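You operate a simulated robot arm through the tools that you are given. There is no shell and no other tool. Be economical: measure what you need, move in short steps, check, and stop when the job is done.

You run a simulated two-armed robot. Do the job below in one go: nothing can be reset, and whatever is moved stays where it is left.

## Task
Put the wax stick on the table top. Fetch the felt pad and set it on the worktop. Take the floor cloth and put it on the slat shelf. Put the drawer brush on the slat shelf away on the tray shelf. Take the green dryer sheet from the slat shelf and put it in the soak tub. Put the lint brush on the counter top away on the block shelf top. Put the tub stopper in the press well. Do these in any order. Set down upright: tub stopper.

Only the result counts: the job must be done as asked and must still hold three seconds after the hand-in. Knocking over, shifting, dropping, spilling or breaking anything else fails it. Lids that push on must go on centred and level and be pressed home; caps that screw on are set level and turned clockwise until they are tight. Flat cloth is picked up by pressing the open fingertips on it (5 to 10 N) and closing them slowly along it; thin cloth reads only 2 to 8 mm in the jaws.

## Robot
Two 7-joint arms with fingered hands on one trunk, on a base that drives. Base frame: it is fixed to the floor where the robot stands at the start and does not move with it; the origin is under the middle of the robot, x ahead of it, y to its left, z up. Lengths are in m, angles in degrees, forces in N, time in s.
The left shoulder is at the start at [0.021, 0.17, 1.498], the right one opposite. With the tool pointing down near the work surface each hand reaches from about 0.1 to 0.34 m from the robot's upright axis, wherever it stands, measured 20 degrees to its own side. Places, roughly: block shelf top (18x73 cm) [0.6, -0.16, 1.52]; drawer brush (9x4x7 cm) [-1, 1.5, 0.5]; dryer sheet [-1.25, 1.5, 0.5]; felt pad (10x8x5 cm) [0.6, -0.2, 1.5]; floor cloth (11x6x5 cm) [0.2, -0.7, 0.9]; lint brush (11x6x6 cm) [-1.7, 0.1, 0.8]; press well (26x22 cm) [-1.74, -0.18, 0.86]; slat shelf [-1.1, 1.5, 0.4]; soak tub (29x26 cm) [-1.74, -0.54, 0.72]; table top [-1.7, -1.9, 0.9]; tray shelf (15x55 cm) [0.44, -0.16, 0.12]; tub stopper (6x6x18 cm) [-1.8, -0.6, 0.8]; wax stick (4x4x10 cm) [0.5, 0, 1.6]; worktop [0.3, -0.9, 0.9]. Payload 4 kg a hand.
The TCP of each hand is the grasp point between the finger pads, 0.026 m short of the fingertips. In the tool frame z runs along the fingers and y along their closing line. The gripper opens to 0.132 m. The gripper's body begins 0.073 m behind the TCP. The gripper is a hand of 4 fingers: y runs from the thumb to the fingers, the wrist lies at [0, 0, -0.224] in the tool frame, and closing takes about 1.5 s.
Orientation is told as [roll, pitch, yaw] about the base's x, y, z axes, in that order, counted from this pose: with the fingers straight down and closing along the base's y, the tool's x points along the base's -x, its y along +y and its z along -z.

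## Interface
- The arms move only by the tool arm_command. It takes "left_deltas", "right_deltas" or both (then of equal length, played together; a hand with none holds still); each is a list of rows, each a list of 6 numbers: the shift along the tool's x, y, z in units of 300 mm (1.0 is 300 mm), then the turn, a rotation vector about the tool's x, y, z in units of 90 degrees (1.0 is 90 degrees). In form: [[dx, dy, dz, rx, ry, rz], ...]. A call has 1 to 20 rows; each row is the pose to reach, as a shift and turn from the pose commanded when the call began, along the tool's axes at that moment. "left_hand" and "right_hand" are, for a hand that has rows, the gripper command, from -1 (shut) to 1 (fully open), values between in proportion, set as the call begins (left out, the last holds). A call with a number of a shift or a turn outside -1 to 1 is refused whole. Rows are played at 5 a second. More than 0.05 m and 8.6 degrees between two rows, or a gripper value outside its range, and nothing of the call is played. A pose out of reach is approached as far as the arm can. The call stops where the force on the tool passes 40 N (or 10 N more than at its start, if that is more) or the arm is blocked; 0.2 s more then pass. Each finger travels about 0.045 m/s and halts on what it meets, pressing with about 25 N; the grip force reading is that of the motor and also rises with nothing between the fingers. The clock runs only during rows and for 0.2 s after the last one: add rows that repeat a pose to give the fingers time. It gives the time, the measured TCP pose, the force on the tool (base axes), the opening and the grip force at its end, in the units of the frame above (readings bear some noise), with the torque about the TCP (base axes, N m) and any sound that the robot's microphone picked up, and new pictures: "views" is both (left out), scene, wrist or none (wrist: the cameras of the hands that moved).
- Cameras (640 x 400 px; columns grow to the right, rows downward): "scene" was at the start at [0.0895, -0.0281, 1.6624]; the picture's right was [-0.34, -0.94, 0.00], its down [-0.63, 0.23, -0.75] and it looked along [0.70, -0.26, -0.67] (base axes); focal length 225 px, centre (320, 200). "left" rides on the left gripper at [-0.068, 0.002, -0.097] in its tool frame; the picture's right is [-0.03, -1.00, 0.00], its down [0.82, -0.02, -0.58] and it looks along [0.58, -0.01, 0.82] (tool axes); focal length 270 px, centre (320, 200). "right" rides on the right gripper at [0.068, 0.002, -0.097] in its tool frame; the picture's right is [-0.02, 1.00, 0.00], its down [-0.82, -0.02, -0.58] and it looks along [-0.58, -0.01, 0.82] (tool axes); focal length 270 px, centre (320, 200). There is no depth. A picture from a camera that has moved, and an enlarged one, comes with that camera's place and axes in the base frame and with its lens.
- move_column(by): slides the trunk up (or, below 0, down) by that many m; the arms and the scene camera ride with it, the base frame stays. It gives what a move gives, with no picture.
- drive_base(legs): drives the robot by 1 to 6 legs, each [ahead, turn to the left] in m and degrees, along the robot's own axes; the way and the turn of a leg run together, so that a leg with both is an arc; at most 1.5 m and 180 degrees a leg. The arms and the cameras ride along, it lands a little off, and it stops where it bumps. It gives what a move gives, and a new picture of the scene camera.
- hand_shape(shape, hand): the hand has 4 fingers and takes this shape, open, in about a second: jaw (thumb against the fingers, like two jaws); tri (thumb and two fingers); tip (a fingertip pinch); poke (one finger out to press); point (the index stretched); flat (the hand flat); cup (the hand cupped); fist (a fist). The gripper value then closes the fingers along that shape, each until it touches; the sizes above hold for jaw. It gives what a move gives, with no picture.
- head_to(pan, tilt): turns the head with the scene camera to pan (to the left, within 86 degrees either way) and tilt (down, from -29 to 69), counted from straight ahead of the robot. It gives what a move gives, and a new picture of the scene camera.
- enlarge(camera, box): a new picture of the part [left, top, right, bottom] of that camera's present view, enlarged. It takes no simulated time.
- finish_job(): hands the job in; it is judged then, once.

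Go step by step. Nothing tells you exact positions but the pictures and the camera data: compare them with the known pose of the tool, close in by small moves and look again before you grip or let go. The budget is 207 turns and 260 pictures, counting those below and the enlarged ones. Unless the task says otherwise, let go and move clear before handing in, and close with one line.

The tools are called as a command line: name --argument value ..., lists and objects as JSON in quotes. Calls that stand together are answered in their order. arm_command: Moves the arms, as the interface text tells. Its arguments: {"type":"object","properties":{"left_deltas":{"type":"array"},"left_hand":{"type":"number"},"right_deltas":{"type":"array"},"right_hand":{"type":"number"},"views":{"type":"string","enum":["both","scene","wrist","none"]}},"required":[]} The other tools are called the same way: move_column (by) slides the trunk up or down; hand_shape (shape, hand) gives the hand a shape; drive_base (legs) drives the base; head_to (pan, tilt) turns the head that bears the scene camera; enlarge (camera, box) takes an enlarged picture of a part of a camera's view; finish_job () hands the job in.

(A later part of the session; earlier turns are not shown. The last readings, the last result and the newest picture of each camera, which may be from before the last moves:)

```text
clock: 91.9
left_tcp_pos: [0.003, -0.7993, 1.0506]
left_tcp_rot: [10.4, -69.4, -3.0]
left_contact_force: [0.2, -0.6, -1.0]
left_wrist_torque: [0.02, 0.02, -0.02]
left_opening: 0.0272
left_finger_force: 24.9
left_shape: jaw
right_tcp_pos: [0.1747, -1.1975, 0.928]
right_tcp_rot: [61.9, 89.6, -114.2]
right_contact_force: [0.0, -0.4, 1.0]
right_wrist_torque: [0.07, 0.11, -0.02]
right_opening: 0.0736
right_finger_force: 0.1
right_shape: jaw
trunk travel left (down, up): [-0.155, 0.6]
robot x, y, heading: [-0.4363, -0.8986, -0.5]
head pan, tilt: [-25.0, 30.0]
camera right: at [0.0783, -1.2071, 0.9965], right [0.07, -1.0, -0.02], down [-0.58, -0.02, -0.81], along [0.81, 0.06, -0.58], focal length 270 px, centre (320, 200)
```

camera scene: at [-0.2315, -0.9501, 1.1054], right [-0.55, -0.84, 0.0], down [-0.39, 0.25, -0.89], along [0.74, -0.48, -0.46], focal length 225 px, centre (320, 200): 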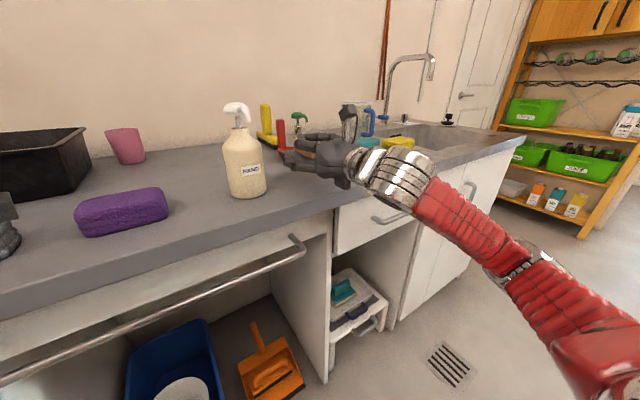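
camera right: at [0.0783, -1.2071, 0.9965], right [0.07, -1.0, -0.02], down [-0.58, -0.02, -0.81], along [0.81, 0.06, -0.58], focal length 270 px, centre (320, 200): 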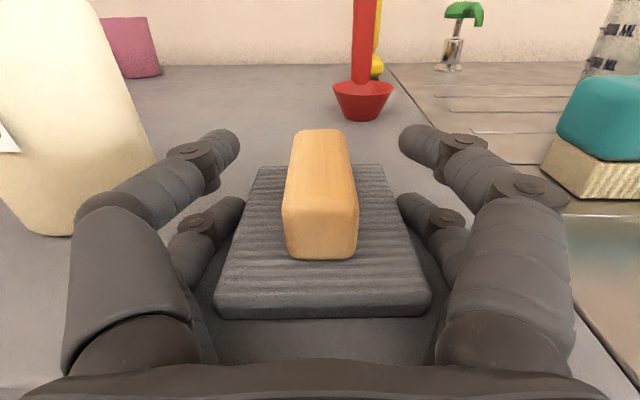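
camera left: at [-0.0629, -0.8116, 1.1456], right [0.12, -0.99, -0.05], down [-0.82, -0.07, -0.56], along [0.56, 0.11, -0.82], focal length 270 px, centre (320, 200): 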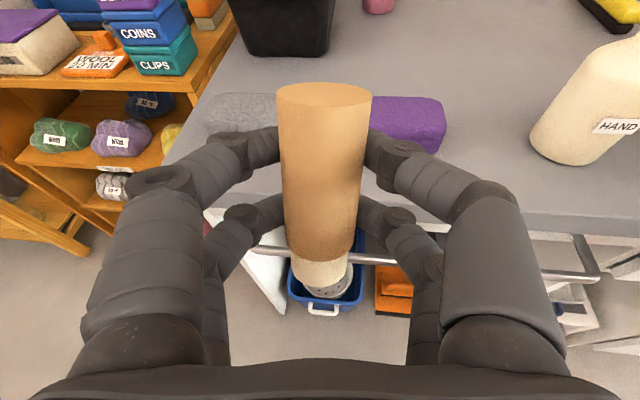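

The pad sits flat on the worktop. I lift off, back away and raise the trunk to prepare the floor cloth pick.

arm_command --right_deltas '[[0.05, 0, 0, 0, 0, 0], [0.1, 0, 0, 0, 0, 0], [0.2, 0, 0, 0, 0, 0], [0.3, 0, -0.05, 0, 0, 0]]' --views "none"

drive_base --legs '[[-0.3, 0]]'

move_column --by 0.4

head_to --pan 0 --tilt 40

```text
clock: 92.9
left_tcp_pos: [0.004, -0.7991, 1.0508]
left_tcp_rot: [10.2, -69.3, -2.8]
left_contact_force: [-0.2, 0.0, 0.0]
left_wrist_torque: [-0.01, -0.04, 0.01]
left_opening: 0.0271
left_finger_force: 24.9
left_shape: jaw
right_tcp_pos: [0.1577, -1.1993, 1.0179]
right_tcp_rot: [82.4, 89.5, -93.8]
right_contact_force: [0.1, -0.3, -0.7]
right_wrist_torque: [-0.03, 0.04, -0.03]
right_opening: 0.074
right_finger_force: 0.0
right_shape: jaw
trunk travel left (down, up): [-0.155, 0.6]
robot x, y, heading: [-0.4353, -0.9014, -0.5]
head pan, tilt: [-25.0, 30.0]
```

```text
clock: 95.0
left_tcp_pos: [-0.2997, -0.7946, 1.0529]
left_tcp_rot: [9.9, -69.3, -2.4]
left_contact_force: [-0.1, -0.3, -0.5]
left_wrist_torque: [0.0, 0.03, -0.01]
left_opening: 0.0271
left_finger_force: 24.6
left_shape: jaw
right_tcp_pos: [-0.1436, -1.1949, 1.018]
right_tcp_rot: [85.5, 89.7, -90.6]
right_contact_force: [0.2, 0.0, -0.4]
right_wrist_torque: [0.01, 0.0, 0.01]
right_opening: 0.0739
right_finger_force: 0.1
right_shape: jaw
trunk travel left (down, up): [-0.155, 0.6]
robot x, y, heading: [-0.7407, -0.896, -0.7]
head pan, tilt: [-25.0, 30.0]
camera scene: at [-0.5336, -0.9452, 1.1024], right [-0.53, -0.85, 0.0], down [-0.41, 0.26, -0.87], along [0.74, -0.46, -0.49], focal length 225 px, centre (320, 200)
```

scene: 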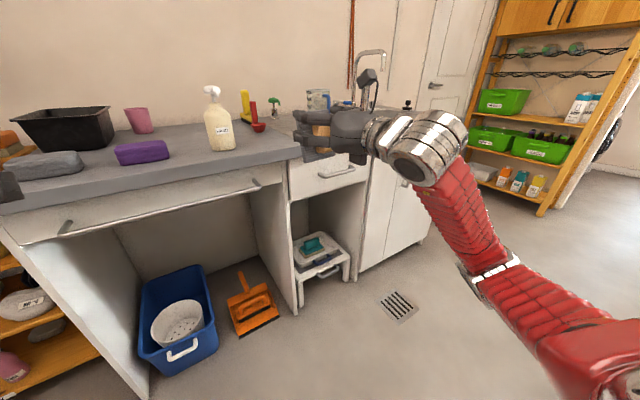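

```text
clock: 98.8
left_tcp_pos: [-0.2982, -0.7953, 1.4504]
left_tcp_rot: [10.0, -69.3, -2.7]
left_contact_force: [1.7, 0.7, -0.6]
left_wrist_torque: [0.02, 0.04, -0.01]
left_opening: 0.0274
left_finger_force: 24.9
left_shape: jaw
right_tcp_pos: [-0.1439, -1.1943, 1.4176]
right_tcp_rot: [79.1, 89.6, -97.0]
right_contact_force: [-0.6, 0.0, -0.8]
right_wrist_torque: [-0.01, 0.02, -0.03]
right_opening: 0.0738
right_finger_force: 0.1
right_shape: jaw
trunk travel left (down, up): [-0.555, 0.2]
robot x, y, heading: [-0.7395, -0.8965, -0.7]
head pan, tilt: [-25.0, 30.0]
```

```text
clock: 99.7
left_tcp_pos: [-0.2987, -0.7945, 1.4525]
left_tcp_rot: [9.9, -69.3, -2.5]
left_contact_force: [-0.4, -0.5, 0.0]
left_wrist_torque: [-0.02, 0.01, -0.03]
left_opening: 0.0273
left_finger_force: 25.0
left_shape: jaw
right_tcp_pos: [-0.1427, -1.1948, 1.4179]
right_tcp_rot: [84.8, 89.7, -91.2]
right_contact_force: [-0.3, -0.5, -0.9]
right_wrist_torque: [0.02, 0.01, 0.03]
right_opening: 0.074
right_finger_force: 0.0
right_shape: jaw
trunk travel left (down, up): [-0.555, 0.2]
robot x, y, heading: [-0.7372, -0.8964, -0.7]
head pan, tilt: [0.0, 40.0]
camera scene: at [-0.6383, -0.8967, 1.4948], right [-0.01, -1.0, 0.0], down [-0.64, 0.01, -0.77], along [0.77, -0.01, -0.64], focal length 225 px, centre (320, 200)
```

scene: 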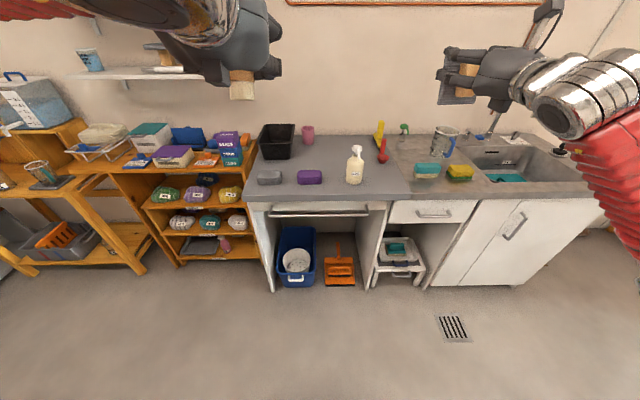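

The pad seems to have come along in the right hand. I check.

arm_command --right_deltas '[[0, 0, 0, 0, 0, 0]]' --views "wrist"

enlarge --camera "scene" --box '[380, 20, 620, 220]'

```text
clock: 100.1
left_tcp_pos: [-0.2989, -0.7938, 1.4515]
left_tcp_rot: [10.0, -69.3, -2.4]
left_contact_force: [1.0, 0.5, -0.6]
left_wrist_torque: [0.01, 0.02, -0.02]
left_opening: 0.0277
left_finger_force: 25.0
left_shape: jaw
right_tcp_pos: [-0.1417, -1.1949, 1.4181]
right_tcp_rot: [84.3, 89.6, -91.9]
right_contact_force: [1.2, 0.3, -1.3]
right_wrist_torque: [0.06, 0.03, 0.0]
right_opening: 0.0738
right_finger_force: 0.1
right_shape: jaw
trunk travel left (down, up): [-0.555, 0.2]
robot x, y, heading: [-0.7367, -0.8948, -0.5]
head pan, tilt: [0.0, 40.0]
camera right: at [-0.2397, -1.2037, 1.4865], right [0.07, -1.0, -0.02], down [-0.58, -0.02, -0.82], along [0.81, 0.07, -0.58], focal length 270 px, centre (320, 200)
```

right: 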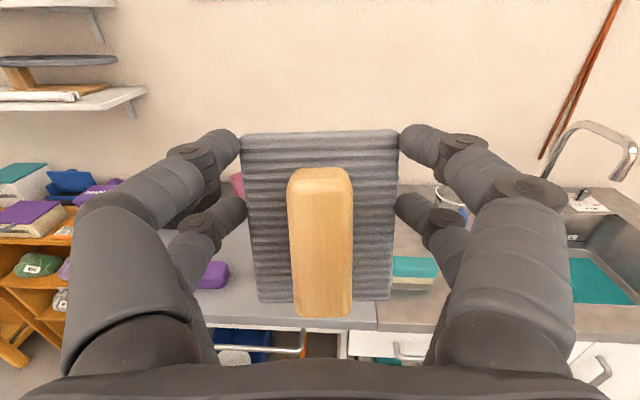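

```text
2.00 times, centred on (500, 120) of scene
camera zoom: at [-0.6384, -0.8966, 1.4948], right [-0.01, -1.0, 0.0], down [-0.64, 0.01, -0.77], along [0.77, -0.01, -0.64], focal length 449 px, centre (-40, 360)
```

zoom: 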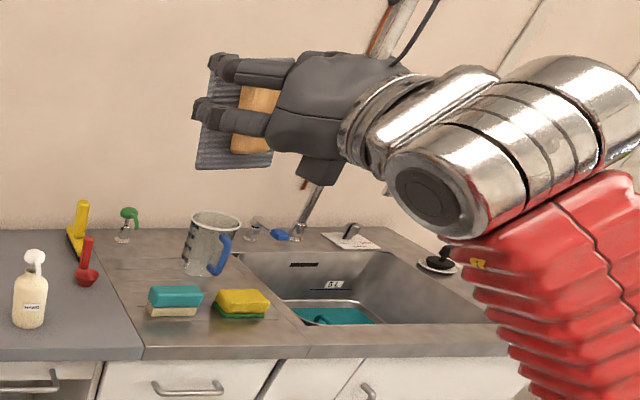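

The pad is wedged upright between the fingertips, its plate square to the fingers. I tighten slightly so it can't drop; pointing the hand down will then make it level.

arm_command --right_deltas '[[0, 0, 0, 0, 0, 0], [0, 0, 0, 0, 0, 0], [0, 0, 0, 0, 0, 0]]' --right_hand 0.0 --views "wrist"

```text
clock: 100.9
left_tcp_pos: [-0.298, -0.7945, 1.4513]
left_tcp_rot: [9.9, -69.3, -2.4]
left_contact_force: [0.7, 0.5, -1.6]
left_wrist_torque: [0.03, 0.0, 0.02]
left_opening: 0.0273
left_finger_force: 24.0
left_shape: jaw
right_tcp_pos: [-0.144, -1.1949, 1.4187]
right_tcp_rot: [86.4, 89.6, -89.7]
right_contact_force: [1.2, 0.1, 0.3]
right_wrist_torque: [0.01, -0.05, -0.04]
right_opening: 0.028
right_finger_force: 0.0
right_shape: jaw
trunk travel left (down, up): [-0.555, 0.2]
robot x, y, heading: [-0.7388, -0.8937, -0.6]
head pan, tilt: [0.0, 40.0]
camera right: at [-0.2398, -1.2037, 1.4866], right [0.07, -1.0, -0.02], down [-0.58, -0.02, -0.82], along [0.81, 0.07, -0.58], focal length 270 px, centre (320, 200)
```

right: 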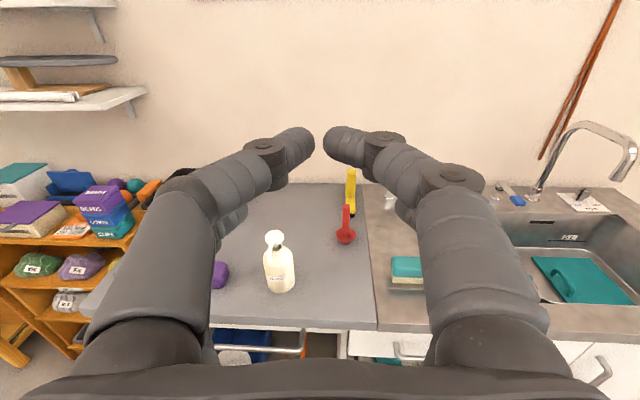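

The pad dropped. I look for it on the floor.

head_to --pan -30 --tilt 60

```text
clock: 101.8
left_tcp_pos: [-0.2991, -0.7939, 1.4528]
left_tcp_rot: [9.9, -69.3, -2.4]
left_contact_force: [-0.3, -0.3, -1.9]
left_wrist_torque: [0.01, -0.03, 0.0]
left_opening: 0.0273
left_finger_force: 25.2
left_shape: jaw
right_tcp_pos: [-0.1436, -1.1951, 1.418]
right_tcp_rot: [84.5, 89.6, -91.7]
right_contact_force: [1.5, 0.9, 0.4]
right_wrist_torque: [-0.03, 0.03, 0.01]
right_opening: 0.0001
right_finger_force: 24.8
right_shape: jaw
trunk travel left (down, up): [-0.555, 0.2]
robot x, y, heading: [-0.7421, -0.8992, -0.4]
head pan, tilt: [-30.0, 60.0]
camera scene: at [-0.666, -0.9296, 1.4681], right [-0.51, -0.86, 0.0], down [-0.75, 0.44, -0.5], along [0.43, -0.25, -0.87], focal length 225 px, centre (320, 200)
```

scene: 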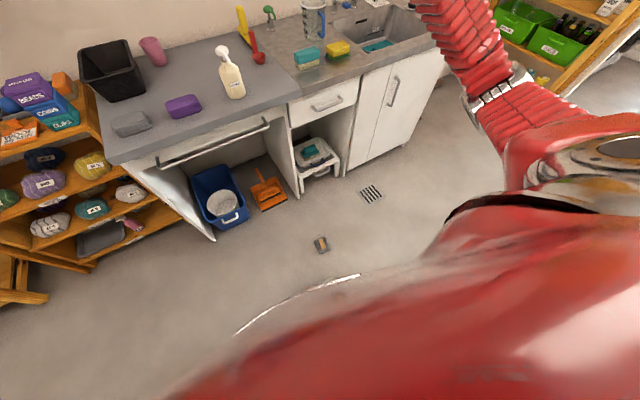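

The pad lies upright on the floor at about (-0.24,-1.19). I bring both hands to a pointing-down pose (left keeping the wax) before going down for it.

arm_command --left_deltas '[[0.081, 0.0225, -0.0167, 0, 0.064, 0], [0.162, 0.045, -0.033, 0, 0.128, 0], [0.243, 0.0675, -0.05, 0, 0.192, 0], [0.324, 0.09, -0.067, 0, 0.256, 0], [0.405, 0.112, -0.083, 0, 0.32, 0], [0.486, 0.135, -0.1, 0, 0.384, 0], [0.567, 0.157, -0.117, 0, 0.448, 0], [0.648, 0.18, -0.133, 0, 0.512, 0], [0.729, 0.2, -0.15, 0, 0.576, 0], [0.81, 0.225, -0.167, 0, 0.64, 0], [0.891, 0.247, -0.183, 0, 0.704, 0], [0.97, 0.27, -0.2, 0, 0.77, 0]]' --right_deltas '[[-0.083, -0.0275, -0.056, 0, -0.083, 0], [-0.166, -0.055, -0.112, 0, -0.166, 0], [-0.249, -0.0825, -0.168, 0, -0.249, 0], [-0.332, -0.11, -0.224, 0, -0.332, 0], [-0.415, -0.1375, -0.28, 0, -0.415, 0], [-0.498, -0.165, -0.336, 0, -0.498, 0], [-0.581, -0.1925, -0.392, 0, -0.581, 0], [-0.664, -0.22, -0.448, 0, -0.664, 0], [-0.747, -0.2475, -0.504, 0, -0.747, 0], [-0.83, -0.275, -0.56, 0, -0.83, 0], [-0.913, -0.3025, -0.616, 0, -0.913, 0], [-1.0, -0.33, -0.67, 0, -1.0, 0]]' --right_hand 1 --views "scene"

```text
clock: 104.5
left_tcp_pos: [-0.4665, -0.7155, 1.2051]
left_tcp_rot: [3.4, -0.2, 6.9]
left_contact_force: [0.4, -0.7, -0.8]
left_wrist_torque: [0.01, 0.0, -0.01]
left_opening: 0.0272
left_finger_force: 24.9
left_shape: jaw
right_tcp_pos: [-0.3511, -1.1104, 1.1168]
right_tcp_rot: [0.3, -0.2, -176.1]
right_contact_force: [0.5, 0.8, 0.4]
right_wrist_torque: [-0.01, 0.02, -0.02]
right_opening: 0.1315
right_finger_force: 0.0
right_shape: jaw
trunk travel left (down, up): [-0.555, 0.2]
robot x, y, heading: [-0.7376, -0.8934, -0.5]
head pan, tilt: [-30.0, 60.0]
camera scene: at [-0.6655, -0.9289, 1.468], right [-0.51, -0.86, 0.0], down [-0.75, 0.44, -0.5], along [0.43, -0.25, -0.87], focal length 225 px, centre (320, 200)
```

scene: 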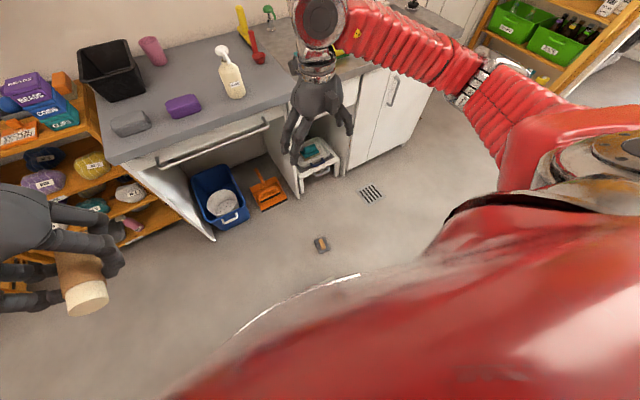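

move_column --by -0.4

move_column --by -0.15

arm_command --right_deltas '[[0, 0, 0, 0, 0, 0]]' --views "both"

```text
clock: 108.3
left_tcp_pos: [-0.4384, -0.7186, 0.7386]
left_tcp_rot: [5.7, 16.0, 7.1]
left_contact_force: [0.4, 0.8, 0.2]
left_wrist_torque: [0.02, -0.06, -0.04]
left_opening: 0.0273
left_finger_force: 25.7
left_shape: jaw
right_tcp_pos: [-0.3502, -1.1119, 0.7175]
right_tcp_rot: [0.5, 0.1, -176.1]
right_contact_force: [-1.0, -0.2, -0.2]
right_wrist_torque: [0.01, -0.03, 0.01]
right_opening: 0.1317
right_finger_force: 0.0
right_shape: jaw
trunk travel left (down, up): [-0.155, 0.6]
robot x, y, heading: [-0.7436, -0.8955, -0.5]
head pan, tilt: [-30.0, 60.0]
```

```text
clock: 110.0
left_tcp_pos: [-0.4328, -0.7196, 0.5424]
left_tcp_rot: [7.8, 29.9, 8.0]
left_contact_force: [-0.7, 0.6, -0.9]
left_wrist_torque: [-0.01, 0.0, -0.02]
left_opening: 0.0272
left_finger_force: 25.2
left_shape: jaw
right_tcp_pos: [-0.3507, -1.112, 0.5215]
right_tcp_rot: [-0.4, -9.9, -175.8]
right_contact_force: [-0.4, -0.8, 0.2]
right_wrist_torque: [-0.02, 0.0, -0.02]
right_opening: 0.1319
right_finger_force: 0.1
right_shape: jaw
trunk travel left (down, up): [-0.005, 0.75]
robot x, y, heading: [-0.7386, -0.8995, -0.6]
head pan, tilt: [-30.0, 60.0]
```

```text
clock: 110.4
left_tcp_pos: [-0.4325, -0.7186, 0.5421]
left_tcp_rot: [7.9, 30.0, 8.1]
left_contact_force: [-0.3, 0.9, -0.7]
left_wrist_torque: [0.02, 0.04, 0.0]
left_opening: 0.0271
left_finger_force: 25.1
left_shape: jaw
right_tcp_pos: [-0.3516, -1.1117, 0.5216]
right_tcp_rot: [-0.5, -9.9, -176.0]
right_contact_force: [0.4, 0.2, 0.4]
right_wrist_torque: [0.01, 0.03, 0.02]
right_opening: 0.1315
right_finger_force: 0.1
right_shape: jaw
trunk travel left (down, up): [-0.005, 0.75]
robot x, y, heading: [-0.7384, -0.8955, -0.7]
head pan, tilt: [-30.0, 60.0]
camera scene: at [-0.4719, -0.9315, 0.8952], right [-0.51, -0.86, 0.0], down [-0.75, 0.44, -0.5], along [0.43, -0.25, -0.87], focal length 225 px, centre (320, 200)
camera right: at [-0.2674, -1.1093, 0.6056], right [0.04, -1.0, 0.0], down [-0.7, -0.03, 0.71], along [-0.71, -0.03, -0.7], focal length 270 px, centre (320, 200)
```

scene: 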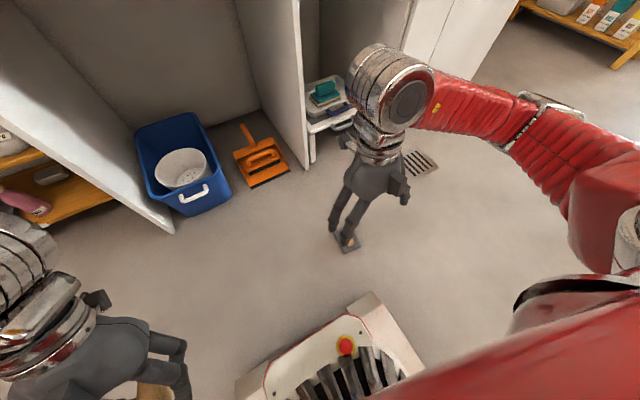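
right: 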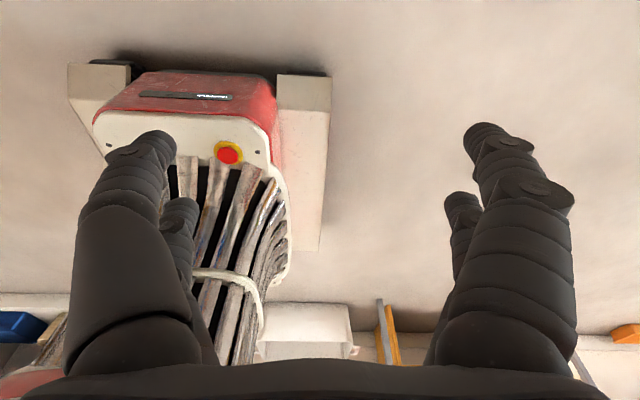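

The camera of this hand looks back at the base now; the pad is on the floor ahead at about (-0.25,-1.17). I move over it and straighten the tool.

arm_command --right_deltas '[[0.06, 0.028, 0.104, 0, 0.014, 0], [0.12, 0.055, 0.208, 0, 0.028, 0], [0.18, 0.083, 0.31, 0, 0.042, 0], [0.24, 0.11, 0.415, 0, 0.055, 0], [0.3, 0.138, 0.52, 0, 0.07, 0], [0.36, 0.165, 0.62, 0, 0.083, 0], [0.42, 0.193, 0.73, 0, 0.097, 0], [0.48, 0.22, 0.83, 0, 0.11, 0]]' --views "both"

```text
clock: 112.2
left_tcp_pos: [-0.4341, -0.7197, 0.5426]
left_tcp_rot: [7.9, 29.9, 8.0]
left_contact_force: [0.6, 0.1, -0.6]
left_wrist_torque: [0.0, -0.04, 0.01]
left_opening: 0.0272
left_finger_force: 24.9
left_shape: jaw
right_tcp_pos: [-0.2492, -1.1701, 0.2506]
right_tcp_rot: [-0.4, -0.1, -175.9]
right_contact_force: [-0.1, -0.1, -0.3]
right_wrist_torque: [0.01, 0.02, -0.02]
right_opening: 0.1321
right_finger_force: 0.0
right_shape: jaw
trunk travel left (down, up): [-0.005, 0.75]
robot x, y, heading: [-0.7388, -0.8964, -0.5]
head pan, tilt: [-30.0, 60.0]
camera scene: at [-0.4719, -0.9314, 0.8952], right [-0.51, -0.86, 0.0], down [-0.75, 0.44, -0.5], along [0.43, -0.25, -0.87], focal length 225 px, centre (320, 200)
camera right: at [-0.1804, -1.1693, 0.3487], right [0.04, -1.0, -0.01], down [-0.82, -0.04, 0.58], along [-0.58, -0.02, -0.82], focal length 270 px, centre (320, 200)
```

scene: 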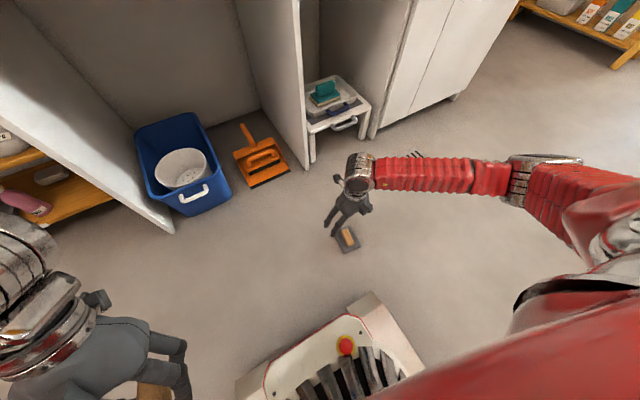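
right: 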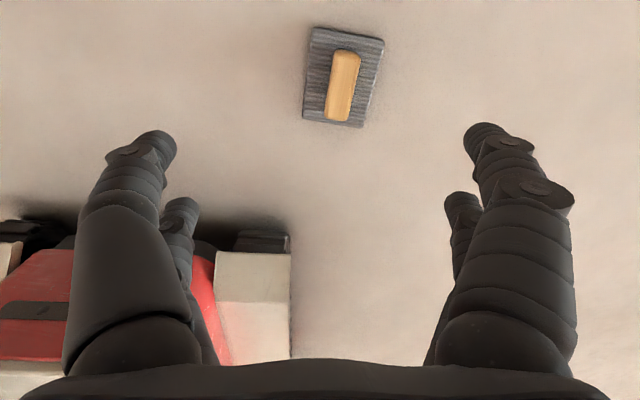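

The pad is upright with its handle up. Turning to match the handle and descending.

arm_command --right_deltas '[[0, 0.02, 0.12, 0, 0, 0.04], [0, 0.04, 0.24, 0, 0, 0.08], [0, 0.06, 0.36, 0, 0, 0.128], [0, 0.077, 0.48, 0, 0, 0.128], [0, 0.077, 0.57, 0, 0, 0.128], [0, 0.077, 0.57, 0, 0, 0.128]]' --views "wrist"

```text
clock: 113.6
left_tcp_pos: [-0.4323, -0.7199, 0.5422]
left_tcp_rot: [7.9, 29.9, 8.0]
left_contact_force: [0.2, 0.1, -0.2]
left_wrist_torque: [0.0, 0.02, -0.01]
left_opening: 0.0273
left_finger_force: 25.3
left_shape: jaw
right_tcp_pos: [-0.247, -1.1911, 0.0818]
right_tcp_rot: [-0.3, 0.0, 172.4]
right_contact_force: [0.8, -0.3, -0.9]
right_wrist_torque: [0.03, 0.0, 0.03]
right_opening: 0.132
right_finger_force: 0.1
right_shape: jaw
trunk travel left (down, up): [-0.005, 0.75]
robot x, y, heading: [-0.7362, -0.8982, -0.6]
head pan, tilt: [-30.0, 60.0]
camera right: at [-0.1793, -1.2028, 0.1783], right [-0.16, -0.99, -0.01], down [-0.81, 0.12, 0.58], along [-0.57, 0.1, -0.82], focal length 270 px, centre (320, 200)
```

right: 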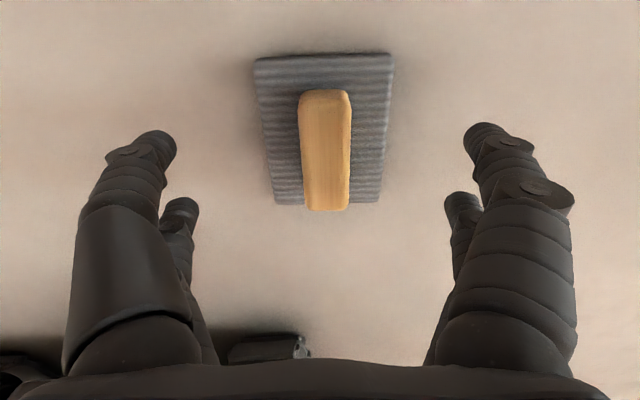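

arm_command --right_deltas '[[0.02, 0.01, 0, 0, 0, 0], [0.02, 0.01, 0, 0, 0, 0], [0.02, 0.01, 0, 0, 0, 0], [0.02, 0.01, 0, 0, 0, 0], [0.02, 0.01, 0.04, 0, 0, 0], [0.02, 0.01, 0.08, 0, 0, 0], [0.02, 0.01, 0.11, 0, 0, 0], [0.02, 0.01, 0.11, 0, 0, 0]]' --right_hand 0.1 --views "wrist"

```text
clock: 115.4
left_tcp_pos: [-0.4332, -0.7189, 0.5428]
left_tcp_rot: [7.9, 29.9, 8.1]
left_contact_force: [0.5, 0.8, -1.3]
left_wrist_torque: [0.01, 0.02, -0.01]
left_opening: 0.0271
left_finger_force: 25.2
left_shape: jaw
right_tcp_pos: [-0.239, -1.1926, 0.049]
right_tcp_rot: [-0.5, 0.0, 172.4]
right_contact_force: [-0.1, -0.9, 0.6]
right_wrist_torque: [0.0, 0.01, 0.0]
right_opening: 0.0733
right_finger_force: 0.1
right_shape: jaw
trunk travel left (down, up): [-0.005, 0.75]
robot x, y, heading: [-0.7396, -0.8937, -0.5]
head pan, tilt: [-30.0, 60.0]
camera right: at [-0.172, -1.2064, 0.145], right [-0.16, -0.99, -0.01], down [-0.81, 0.12, 0.58], along [-0.57, 0.1, -0.82], focal length 270 px, centre (320, 200)
```

right: 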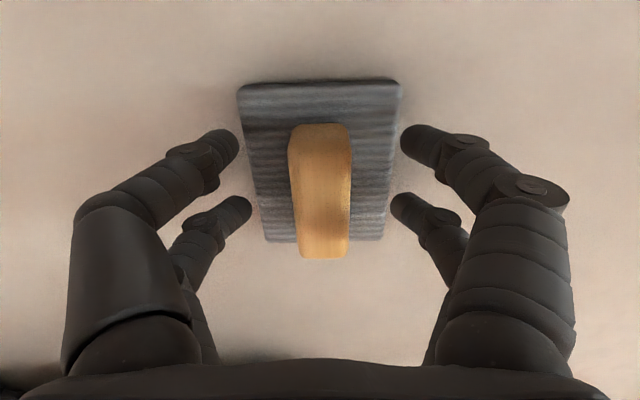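

arm_command --right_deltas '[[0, 0, 0, 0, 0, 0], [0, 0, 0, 0, 0, 0], [0, 0, 0, 0, 0, 0], [0, 0, 0, 0, 0, 0], [0, 0, 0, 0, 0, 0], [0, 0, 0, 0, 0, 0]]' --right_hand -1 --views "wrist"

```text
clock: 116.8
left_tcp_pos: [-0.4329, -0.7184, 0.5435]
left_tcp_rot: [7.9, 29.9, 8.0]
left_contact_force: [-0.6, -0.1, -0.1]
left_wrist_torque: [0.0, 0.0, -0.03]
left_opening: 0.027
left_finger_force: 24.7
left_shape: jaw
right_tcp_pos: [-0.2398, -1.1941, 0.0491]
right_tcp_rot: [-0.4, -0.1, 172.4]
right_contact_force: [-0.5, -0.1, -0.5]
right_wrist_torque: [-0.01, -0.05, 0.0]
right_opening: 0.0219
right_finger_force: 25.0
right_shape: jaw
trunk travel left (down, up): [-0.005, 0.75]
robot x, y, heading: [-0.7362, -0.8987, -0.4]
head pan, tilt: [-30.0, 60.0]
camera right: at [-0.1722, -1.2066, 0.1449], right [-0.16, -0.99, -0.01], down [-0.81, 0.12, 0.58], along [-0.57, 0.1, -0.82], focal length 270 px, centre (320, 200)
```

right: 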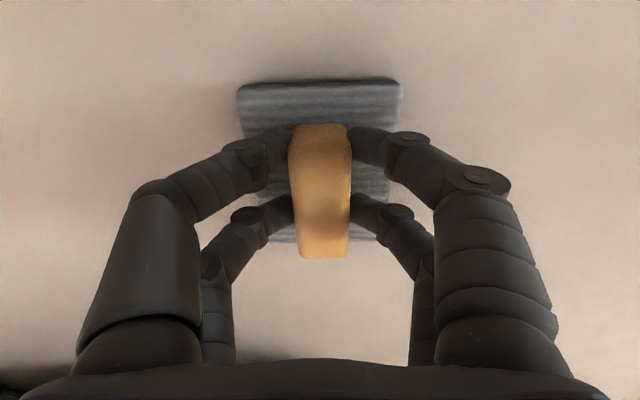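

Firm grip on the handle with all fingers. Lifting and raising the trunk.

arm_command --right_deltas '[[0, 0, -0.1, 0, 0, 0], [0, 0, -0.25, 0, 0, 0], [0, 0, -0.4, 0, 0, 0], [0, 0, -0.55, 0, 0, 0], [0, 0, -0.7, 0, 0, 0]]' --views "wrist"

move_column --by 0.4

move_column --by 0.3

head_to --pan -15 --tilt 40

```text
clock: 118.0
left_tcp_pos: [-0.4323, -0.7184, 0.5423]
left_tcp_rot: [7.9, 29.9, 8.0]
left_contact_force: [0.0, -0.1, -0.4]
left_wrist_torque: [-0.02, 0.02, -0.03]
left_opening: 0.0272
left_finger_force: 24.6
left_shape: jaw
right_tcp_pos: [-0.2398, -1.1962, 0.2598]
right_tcp_rot: [-0.3, -0.1, 172.4]
right_contact_force: [0.2, 0.0, -0.7]
right_wrist_torque: [-0.02, 0.0, -0.02]
right_opening: 0.0221
right_finger_force: 25.3
right_shape: jaw
trunk travel left (down, up): [-0.005, 0.75]
robot x, y, heading: [-0.7417, -0.8958, -0.7]
head pan, tilt: [-30.0, 60.0]
camera right: at [-0.1726, -1.2083, 0.3569], right [-0.16, -0.99, -0.01], down [-0.81, 0.13, 0.58], along [-0.57, 0.1, -0.82], focal length 270 px, centre (320, 200)
```

right: 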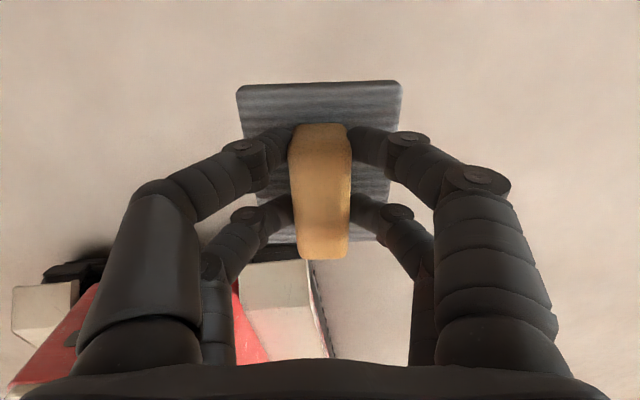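

```text
clock: 121.9
left_tcp_pos: [-0.4318, -0.719, 0.942]
left_tcp_rot: [7.9, 29.9, 8.1]
left_contact_force: [0.6, 0.3, 0.9]
left_wrist_torque: [0.03, -0.01, 0.0]
left_opening: 0.0273
left_finger_force: 24.8
left_shape: jaw
right_tcp_pos: [-0.2427, -1.1951, 0.6566]
right_tcp_rot: [-0.2, -0.1, 172.4]
right_contact_force: [0.1, -0.2, -1.5]
right_wrist_torque: [0.01, -0.01, 0.01]
right_opening: 0.0221
right_finger_force: 25.1
right_shape: jaw
trunk travel left (down, up): [-0.405, 0.35]
robot x, y, heading: [-0.7401, -0.8964, -0.6]
head pan, tilt: [-30.0, 60.0]
```

```text
clock: 124.9
left_tcp_pos: [-0.432, -0.7193, 1.2435]
left_tcp_rot: [7.9, 29.9, 8.0]
left_contact_force: [-0.8, 0.4, -1.3]
left_wrist_torque: [0.02, -0.01, 0.0]
left_opening: 0.0273
left_finger_force: 24.7
left_shape: jaw
right_tcp_pos: [-0.2392, -1.1955, 0.9578]
right_tcp_rot: [-0.5, -0.2, 172.4]
right_contact_force: [0.1, -0.1, -0.1]
right_wrist_torque: [0.02, 0.0, 0.0]
right_opening: 0.0221
right_finger_force: 25.0
right_shape: jaw
trunk travel left (down, up): [-0.705, 0.05]
robot x, y, heading: [-0.741, -0.8966, -0.7]
head pan, tilt: [-30.0, 60.0]
```

```text
clock: 125.7
left_tcp_pos: [-0.4318, -0.7201, 1.244]
left_tcp_rot: [7.9, 29.9, 7.9]
left_contact_force: [-0.1, -0.3, -0.2]
left_wrist_torque: [-0.01, 0.0, -0.01]
left_opening: 0.027
left_finger_force: 25.0
left_shape: jaw
right_tcp_pos: [-0.2405, -1.1962, 0.9572]
right_tcp_rot: [-0.4, 0.0, 172.4]
right_contact_force: [0.1, 0.1, 0.1]
right_wrist_torque: [0.01, -0.02, -0.02]
right_opening: 0.0222
right_finger_force: 25.5
right_shape: jaw
trunk travel left (down, up): [-0.705, 0.05]
robot x, y, heading: [-0.7392, -0.8919, -0.3]
head pan, tilt: [-15.0, 40.0]
camera scene: at [-0.646, -0.9185, 1.6448], right [-0.27, -0.96, 0.0], down [-0.62, 0.17, -0.77], along [0.74, -0.21, -0.64], focal length 225 px, centre (320, 200)
```

scene: 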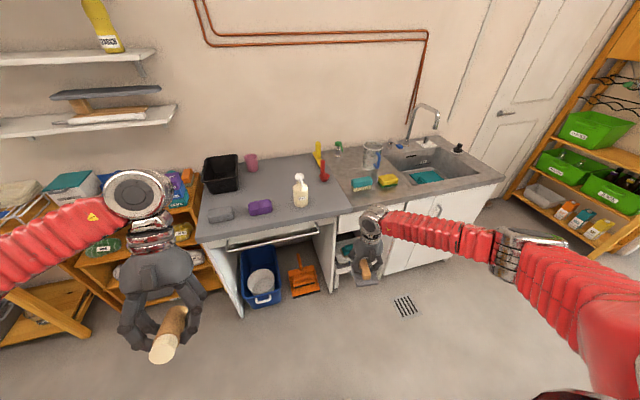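

arm_command --right_deltas '[[0, 0, -0.15, 0, 0, 0], [0, 0, -0.3, 0, 0, 0], [0, 0, -0.4, 0, 0, 0]]' --views "none"

drive_base --legs '[[0.41, 0]]'

arm_command --right_deltas '[[0, 0, 0, 0, 0, 0]]' --views "wrist"

```text
clock: 126.5
left_tcp_pos: [-0.4325, -0.719, 1.2431]
left_tcp_rot: [7.9, 29.9, 8.0]
left_contact_force: [-0.1, -0.1, -1.5]
left_wrist_torque: [0.02, 0.01, -0.05]
left_opening: 0.0274
left_finger_force: 25.0
left_shape: jaw
right_tcp_pos: [-0.2376, -1.197, 1.0768]
right_tcp_rot: [-0.3, -0.2, 172.4]
right_contact_force: [0.9, 0.6, -0.4]
right_wrist_torque: [0.01, -0.01, 0.01]
right_opening: 0.0223
right_finger_force: 24.9
right_shape: jaw
trunk travel left (down, up): [-0.705, 0.05]
robot x, y, heading: [-0.7387, -0.8979, -0.6]
head pan, tilt: [-15.0, 40.0]
```

```text
clock: 129.1
left_tcp_pos: [-0.0152, -0.7246, 1.2428]
left_tcp_rot: [7.9, 30.0, 8.1]
left_contact_force: [-0.8, -0.5, 0.4]
left_wrist_torque: [-0.02, -0.04, -0.01]
left_opening: 0.0271
left_finger_force: 24.9
left_shape: jaw
right_tcp_pos: [0.1771, -1.2003, 1.076]
right_tcp_rot: [-0.3, -0.1, 172.2]
right_contact_force: [0.3, 1.0, -0.8]
right_wrist_torque: [0.0, 0.0, 0.01]
right_opening: 0.0221
right_finger_force: 24.8
right_shape: jaw
trunk travel left (down, up): [-0.705, 0.05]
robot x, y, heading: [-0.3224, -0.9017, -0.6]
head pan, tilt: [-15.0, 40.0]
camera scene: at [-0.2296, -0.923, 1.6449], right [-0.27, -0.96, 0.0], down [-0.62, 0.17, -0.77], along [0.74, -0.21, -0.64], focal length 225 px, centre (320, 200)
```

scene: 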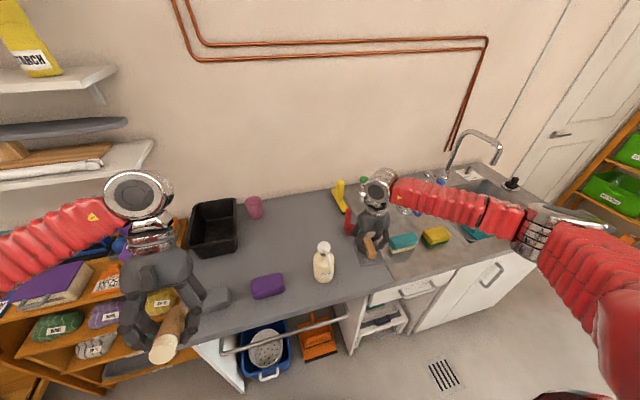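

```text
clock: 129.5
left_tcp_pos: [-0.0175, -0.7236, 1.2439]
left_tcp_rot: [7.9, 29.9, 8.0]
left_contact_force: [-0.9, 0.1, -0.4]
left_wrist_torque: [-0.02, -0.01, 0.03]
left_opening: 0.0274
left_finger_force: 25.0
left_shape: jaw
right_tcp_pos: [0.1768, -1.2009, 1.0784]
right_tcp_rot: [-0.4, 0.0, 172.4]
right_contact_force: [-0.6, -0.3, -0.9]
right_wrist_torque: [-0.03, -0.03, 0.01]
right_opening: 0.0224
right_finger_force: 25.0
right_shape: jaw
trunk travel left (down, up): [-0.705, 0.05]
robot x, y, heading: [-0.3221, -0.9036, -0.7]
head pan, tilt: [-15.0, 40.0]
camera right: at [0.2444, -1.2137, 1.1746], right [-0.16, -0.99, -0.01], down [-0.81, 0.13, 0.58], along [-0.57, 0.1, -0.82], focal length 270 px, centre (320, 200)
```

right: 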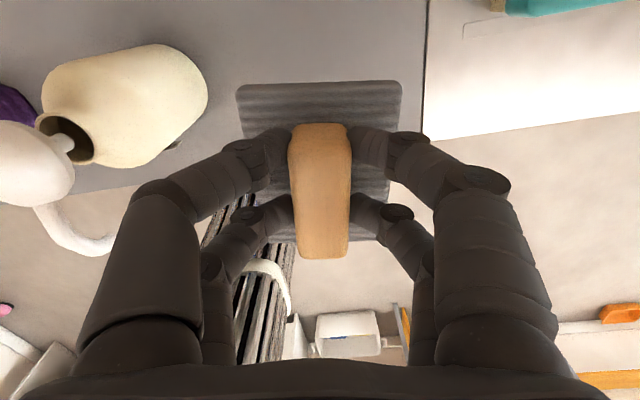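

arm_command --right_deltas '[[0.02, 0.01, 0.1, 0, 0, 0], [0.04, 0.02, 0.2, 0, 0, 0], [0.045, 0.03, 0.3, 0, 0, 0], [0.045, 0.03, 0.37, 0, 0, 0], [0.045, 0.03, 0.4, 0, 0, 0], [0.045, 0.03, 0.415, 0, 0, 0], [0.045, 0.03, 0.425, 0, 0, 0], [0.045, 0.03, 0.435, 0, 0, 0]]' --views "wrist"

```text
clock: 131.3
left_tcp_pos: [-0.0169, -0.7237, 1.2426]
left_tcp_rot: [7.9, 29.9, 8.0]
left_contact_force: [0.9, 0.6, -0.7]
left_wrist_torque: [0.0, -0.04, 0.01]
left_opening: 0.0274
left_finger_force: 24.8
left_shape: jaw
right_tcp_pos: [0.1888, -1.2104, 0.9481]
right_tcp_rot: [-0.3, 0.1, 172.3]
right_contact_force: [0.5, 0.4, 0.7]
right_wrist_torque: [-0.03, -0.01, -0.03]
right_opening: 0.0223
right_finger_force: 24.8
right_shape: jaw
trunk travel left (down, up): [-0.705, 0.05]
robot x, y, heading: [-0.3212, -0.9015, -0.6]
head pan, tilt: [-15.0, 40.0]
camera right: at [0.2566, -1.2232, 1.0443], right [-0.16, -0.99, -0.01], down [-0.81, 0.13, 0.58], along [-0.57, 0.1, -0.82], focal length 270 px, centre (320, 200)
```

right: 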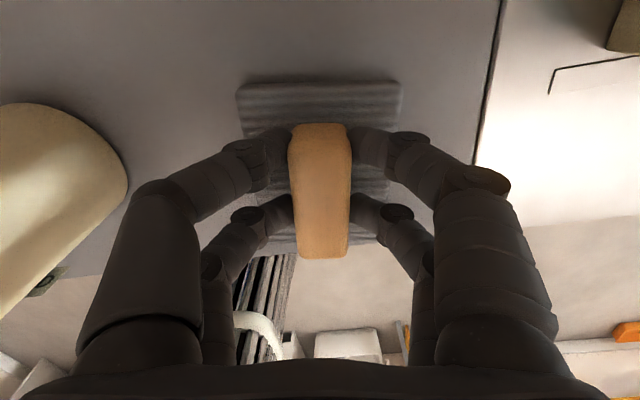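

The plate's near edge is close to the counter edge; I shift it 35 mm further in before setting down.

arm_command --right_deltas '[[0.04, 0, -0.03, 0, 0, 0], [0.08, 0, -0.03, 0, 0, 0], [0.12, 0, -0.03, 0, 0, 0], [0.12, 0, -0.01, 0, 0, 0], [0.12, 0, 0.01, 0, 0, 0], [0.12, 0, 0.02, 0, 0, 0]]' --views "wrist"

```text
clock: 132.7
left_tcp_pos: [-0.02, -0.7237, 1.2453]
left_tcp_rot: [7.9, 29.7, 7.8]
left_contact_force: [-0.1, -0.4, 0.0]
left_wrist_torque: [-0.05, 0.02, -0.01]
left_opening: 0.0272
left_finger_force: 25.1
left_shape: jaw
right_tcp_pos: [0.2257, -1.2151, 0.9464]
right_tcp_rot: [-0.4, 0.4, 172.3]
right_contact_force: [-5.4, -3.7, 35.3]
right_wrist_torque: [-0.15, 0.1, 0.05]
right_opening: 0.0231
right_finger_force: 24.9
right_shape: jaw
trunk travel left (down, up): [-0.705, 0.05]
robot x, y, heading: [-0.3235, -0.902, -0.7]
head pan, tilt: [-15.0, 40.0]
camera right: at [0.2924, -1.2278, 1.0431], right [-0.16, -0.99, -0.01], down [-0.81, 0.13, 0.57], along [-0.56, 0.1, -0.82], focal length 270 px, centre (320, 200)
```

right: 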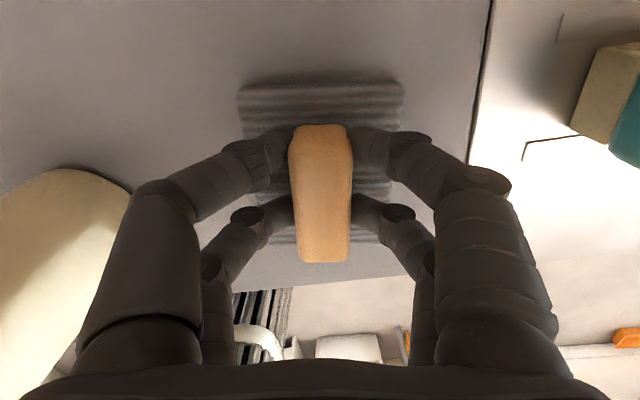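

arm_command --right_deltas '[[0, 0, -0.015, 0, 0, 0], [0, 0, -0.015, 0, 0, 0], [0, 0, -0.015, 0, 0, 0], [0, 0, -0.015, 0, 0, 0], [0, 0, -0.015, 0, 0, 0]]' --right_hand 0.1 --views "none"

arm_command --right_deltas '[[0, 0, -0.05, 0, 0, 0], [0, 0, -0.1, 0, 0, 0], [0, 0, -0.2, 0, 0, 0], [0, 0, -0.35, 0, 0, 0], [0, 0, -0.5, 0, 0, 0]]' --views "both"

```text
clock: 133.9
left_tcp_pos: [-0.0172, -0.7238, 1.2439]
left_tcp_rot: [7.9, 29.9, 8.0]
left_contact_force: [-1.3, 0.5, -1.1]
left_wrist_torque: [0.03, 0.0, 0.03]
left_opening: 0.0272
left_finger_force: 25.0
left_shape: jaw
right_tcp_pos: [0.2249, -1.2159, 0.9455]
right_tcp_rot: [-0.4, -0.1, 172.4]
right_contact_force: [-0.2, -0.1, -0.5]
right_wrist_torque: [0.0, 0.01, -0.01]
right_opening: 0.0724
right_finger_force: 0.0
right_shape: jaw
trunk travel left (down, up): [-0.705, 0.05]
robot x, y, heading: [-0.3217, -0.9024, -0.7]
head pan, tilt: [-15.0, 40.0]
```

```text
clock: 135.1
left_tcp_pos: [-0.0166, -0.7231, 1.244]
left_tcp_rot: [7.9, 29.8, 8.0]
left_contact_force: [0.2, 0.1, -0.6]
left_wrist_torque: [0.02, -0.04, 0.02]
left_opening: 0.0275
left_finger_force: 25.0
left_shape: jaw
right_tcp_pos: [0.224, -1.2172, 1.0957]
right_tcp_rot: [-0.3, -0.2, 172.3]
right_contact_force: [-0.5, -0.1, -0.5]
right_wrist_torque: [-0.03, 0.0, 0.02]
right_opening: 0.0722
right_finger_force: 0.0
right_shape: jaw
trunk travel left (down, up): [-0.705, 0.05]
robot x, y, heading: [-0.3233, -0.9022, -0.5]
head pan, tilt: [-15.0, 40.0]
camera scene: at [-0.2307, -0.9227, 1.6449], right [-0.27, -0.96, 0.0], down [-0.62, 0.17, -0.77], along [0.74, -0.21, -0.64], focal length 225 px, centre (320, 200)
camera right: at [0.2917, -1.2301, 1.1931], right [-0.16, -0.99, -0.01], down [-0.81, 0.13, 0.58], along [-0.57, 0.1, -0.82], focal length 270 px, centre (320, 200)
```

scene: 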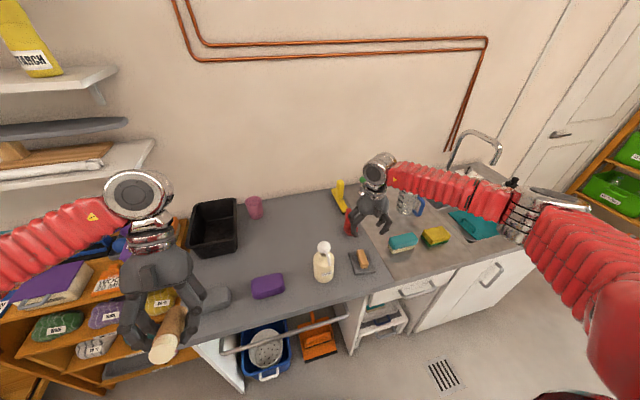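
right: 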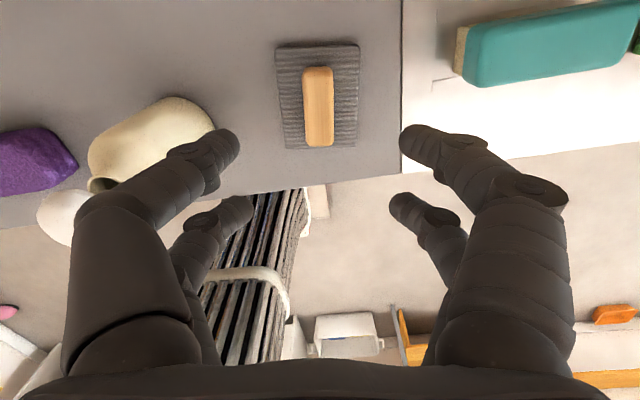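

The felt pad is set on the worktop. Next the floor cloth (grey slab at about (0.21,-0.685)): I back off and shift the robot to the left.

drive_base --legs '[[-0.4, 0], [0, 45], [0, 45]]'

```text
clock: 140.5
left_tcp_pos: [-0.658, -0.5473, 1.2438]
left_tcp_rot: [7.6, 29.9, 56.4]
left_contact_force: [0.3, 0.2, -0.1]
left_wrist_torque: [-0.03, -0.06, 0.0]
left_opening: 0.0269
left_finger_force: 24.8
left_shape: jaw
right_tcp_pos: [-0.1281, -0.6931, 1.0977]
right_tcp_rot: [-0.3, -0.1, -138.9]
right_contact_force: [-0.4, 0.1, -0.1]
right_wrist_torque: [-0.02, -0.01, 0.02]
right_opening: 0.0726
right_finger_force: 0.0
right_shape: jaw
trunk travel left (down, up): [-0.705, 0.05]
robot x, y, heading: [-0.6966, -0.9278, 48.1]
head pan, tilt: [-15.0, 40.0]
stopped in leg 3: the robot was blocked; the commanded pose is now the measured one
camera scene: at [-0.6172, -0.8702, 1.645], right [0.54, -0.84, 0.0], down [-0.54, -0.35, -0.77], along [0.64, 0.42, -0.64], focal length 225 px, centre (320, 200)
```

scene: 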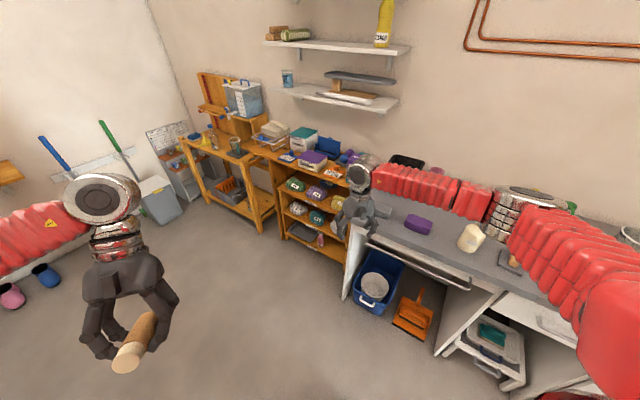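

arm_command --right_deltas '[[-0.1, -0.1, -0.07, 0, 0, 0], [-0.2, -0.2, -0.13, 0, 0, 0], [-0.3, -0.3, -0.2, 0, 0, 0], [-0.4, -0.4, -0.27, 0, 0, 0], [-0.47, -0.5, -0.33, 0, 0, 0]]' --views "none"

drive_base --legs '[[0.42, 0], [0, -24], [0, -24]]'

head_to --pan -15 --tilt 50

```text
clock: 141.7
left_tcp_pos: [-0.6565, -0.55, 1.2439]
left_tcp_rot: [7.7, 29.9, 56.4]
left_contact_force: [-0.3, -0.4, -0.6]
left_wrist_torque: [-0.01, 0.0, -0.01]
left_opening: 0.0272
left_finger_force: 25.1
left_shape: jaw
right_tcp_pos: [-0.3327, -0.6749, 1.1941]
right_tcp_rot: [-0.3, -0.1, -139.1]
right_contact_force: [-0.2, 0.2, -0.3]
right_wrist_torque: [0.01, -0.01, -0.01]
right_opening: 0.0728
right_finger_force: 0.1
right_shape: jaw
trunk travel left (down, up): [-0.705, 0.05]
robot x, y, heading: [-0.6967, -0.9304, 47.7]
head pan, tilt: [-15.0, 40.0]
```

```text
clock: 147.4
left_tcp_pos: [-0.1068, -0.3973, 1.2459]
left_tcp_rot: [8.0, 29.8, 8.3]
left_contact_force: [0.4, -0.6, -0.3]
left_wrist_torque: [0.06, 0.0, -0.02]
left_opening: 0.027
left_finger_force: 24.7
left_shape: jaw
right_tcp_pos: [0.0166, -0.7217, 1.1955]
right_tcp_rot: [-0.6, 0.0, 172.9]
right_contact_force: [-0.5, -0.6, 0.2]
right_wrist_torque: [0.07, -0.04, 0.01]
right_opening: 0.0725
right_finger_force: 0.1
right_shape: jaw
trunk travel left (down, up): [-0.705, 0.05]
robot x, y, heading: [-0.4127, -0.5701, 0.4]
head pan, tilt: [-15.0, 40.0]
stopped in leg 3: the robot was blocked; the commanded pose is now the measured one
camera scene: at [-0.3186, -0.5952, 1.6449], right [-0.25, -0.97, 0.0], down [-0.62, 0.16, -0.77], along [0.74, -0.19, -0.64], focal length 225 px, centre (320, 200)
```

scene: 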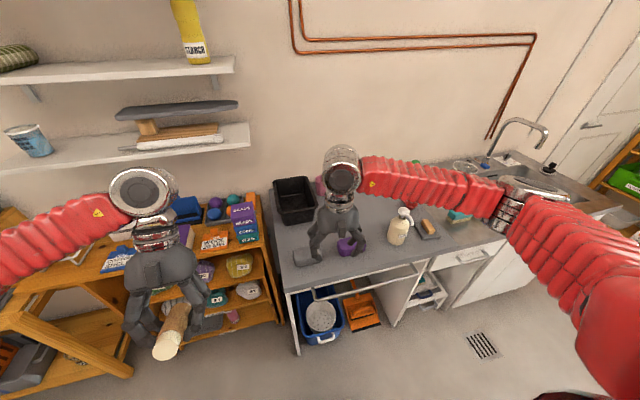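

```text
clock: 148.2
left_tcp_pos: [-0.1073, -0.3924, 1.2454]
left_tcp_rot: [7.8, 29.9, 8.3]
left_contact_force: [-0.2, 0.4, -0.8]
left_wrist_torque: [-0.01, 0.03, 0.05]
left_opening: 0.0268
left_finger_force: 25.0
left_shape: jaw
right_tcp_pos: [0.0191, -0.7171, 1.1953]
right_tcp_rot: [-0.3, 0.0, 172.9]
right_contact_force: [0.2, 1.2, 0.3]
right_wrist_torque: [-0.02, 0.03, 0.02]
right_opening: 0.0728
right_finger_force: 0.0
right_shape: jaw
trunk travel left (down, up): [-0.705, 0.05]
robot x, y, heading: [-0.4111, -0.5694, 0.5]
head pan, tilt: [-15.0, 50.0]
camera scene: at [-0.3257, -0.5876, 1.6308], right [-0.25, -0.97, 0.0], down [-0.74, 0.19, -0.64], along [0.62, -0.16, -0.77], focal length 225 px, centre (320, 200)
```

scene: 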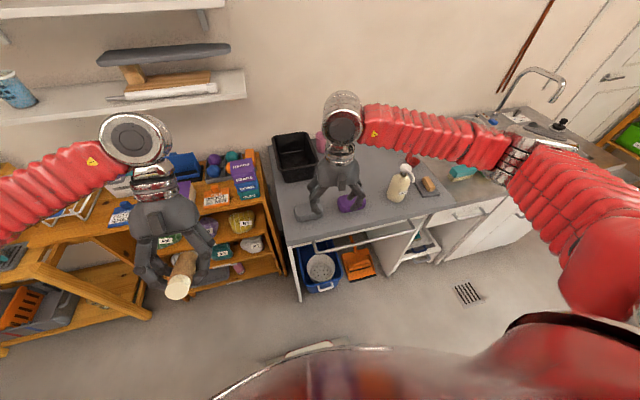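

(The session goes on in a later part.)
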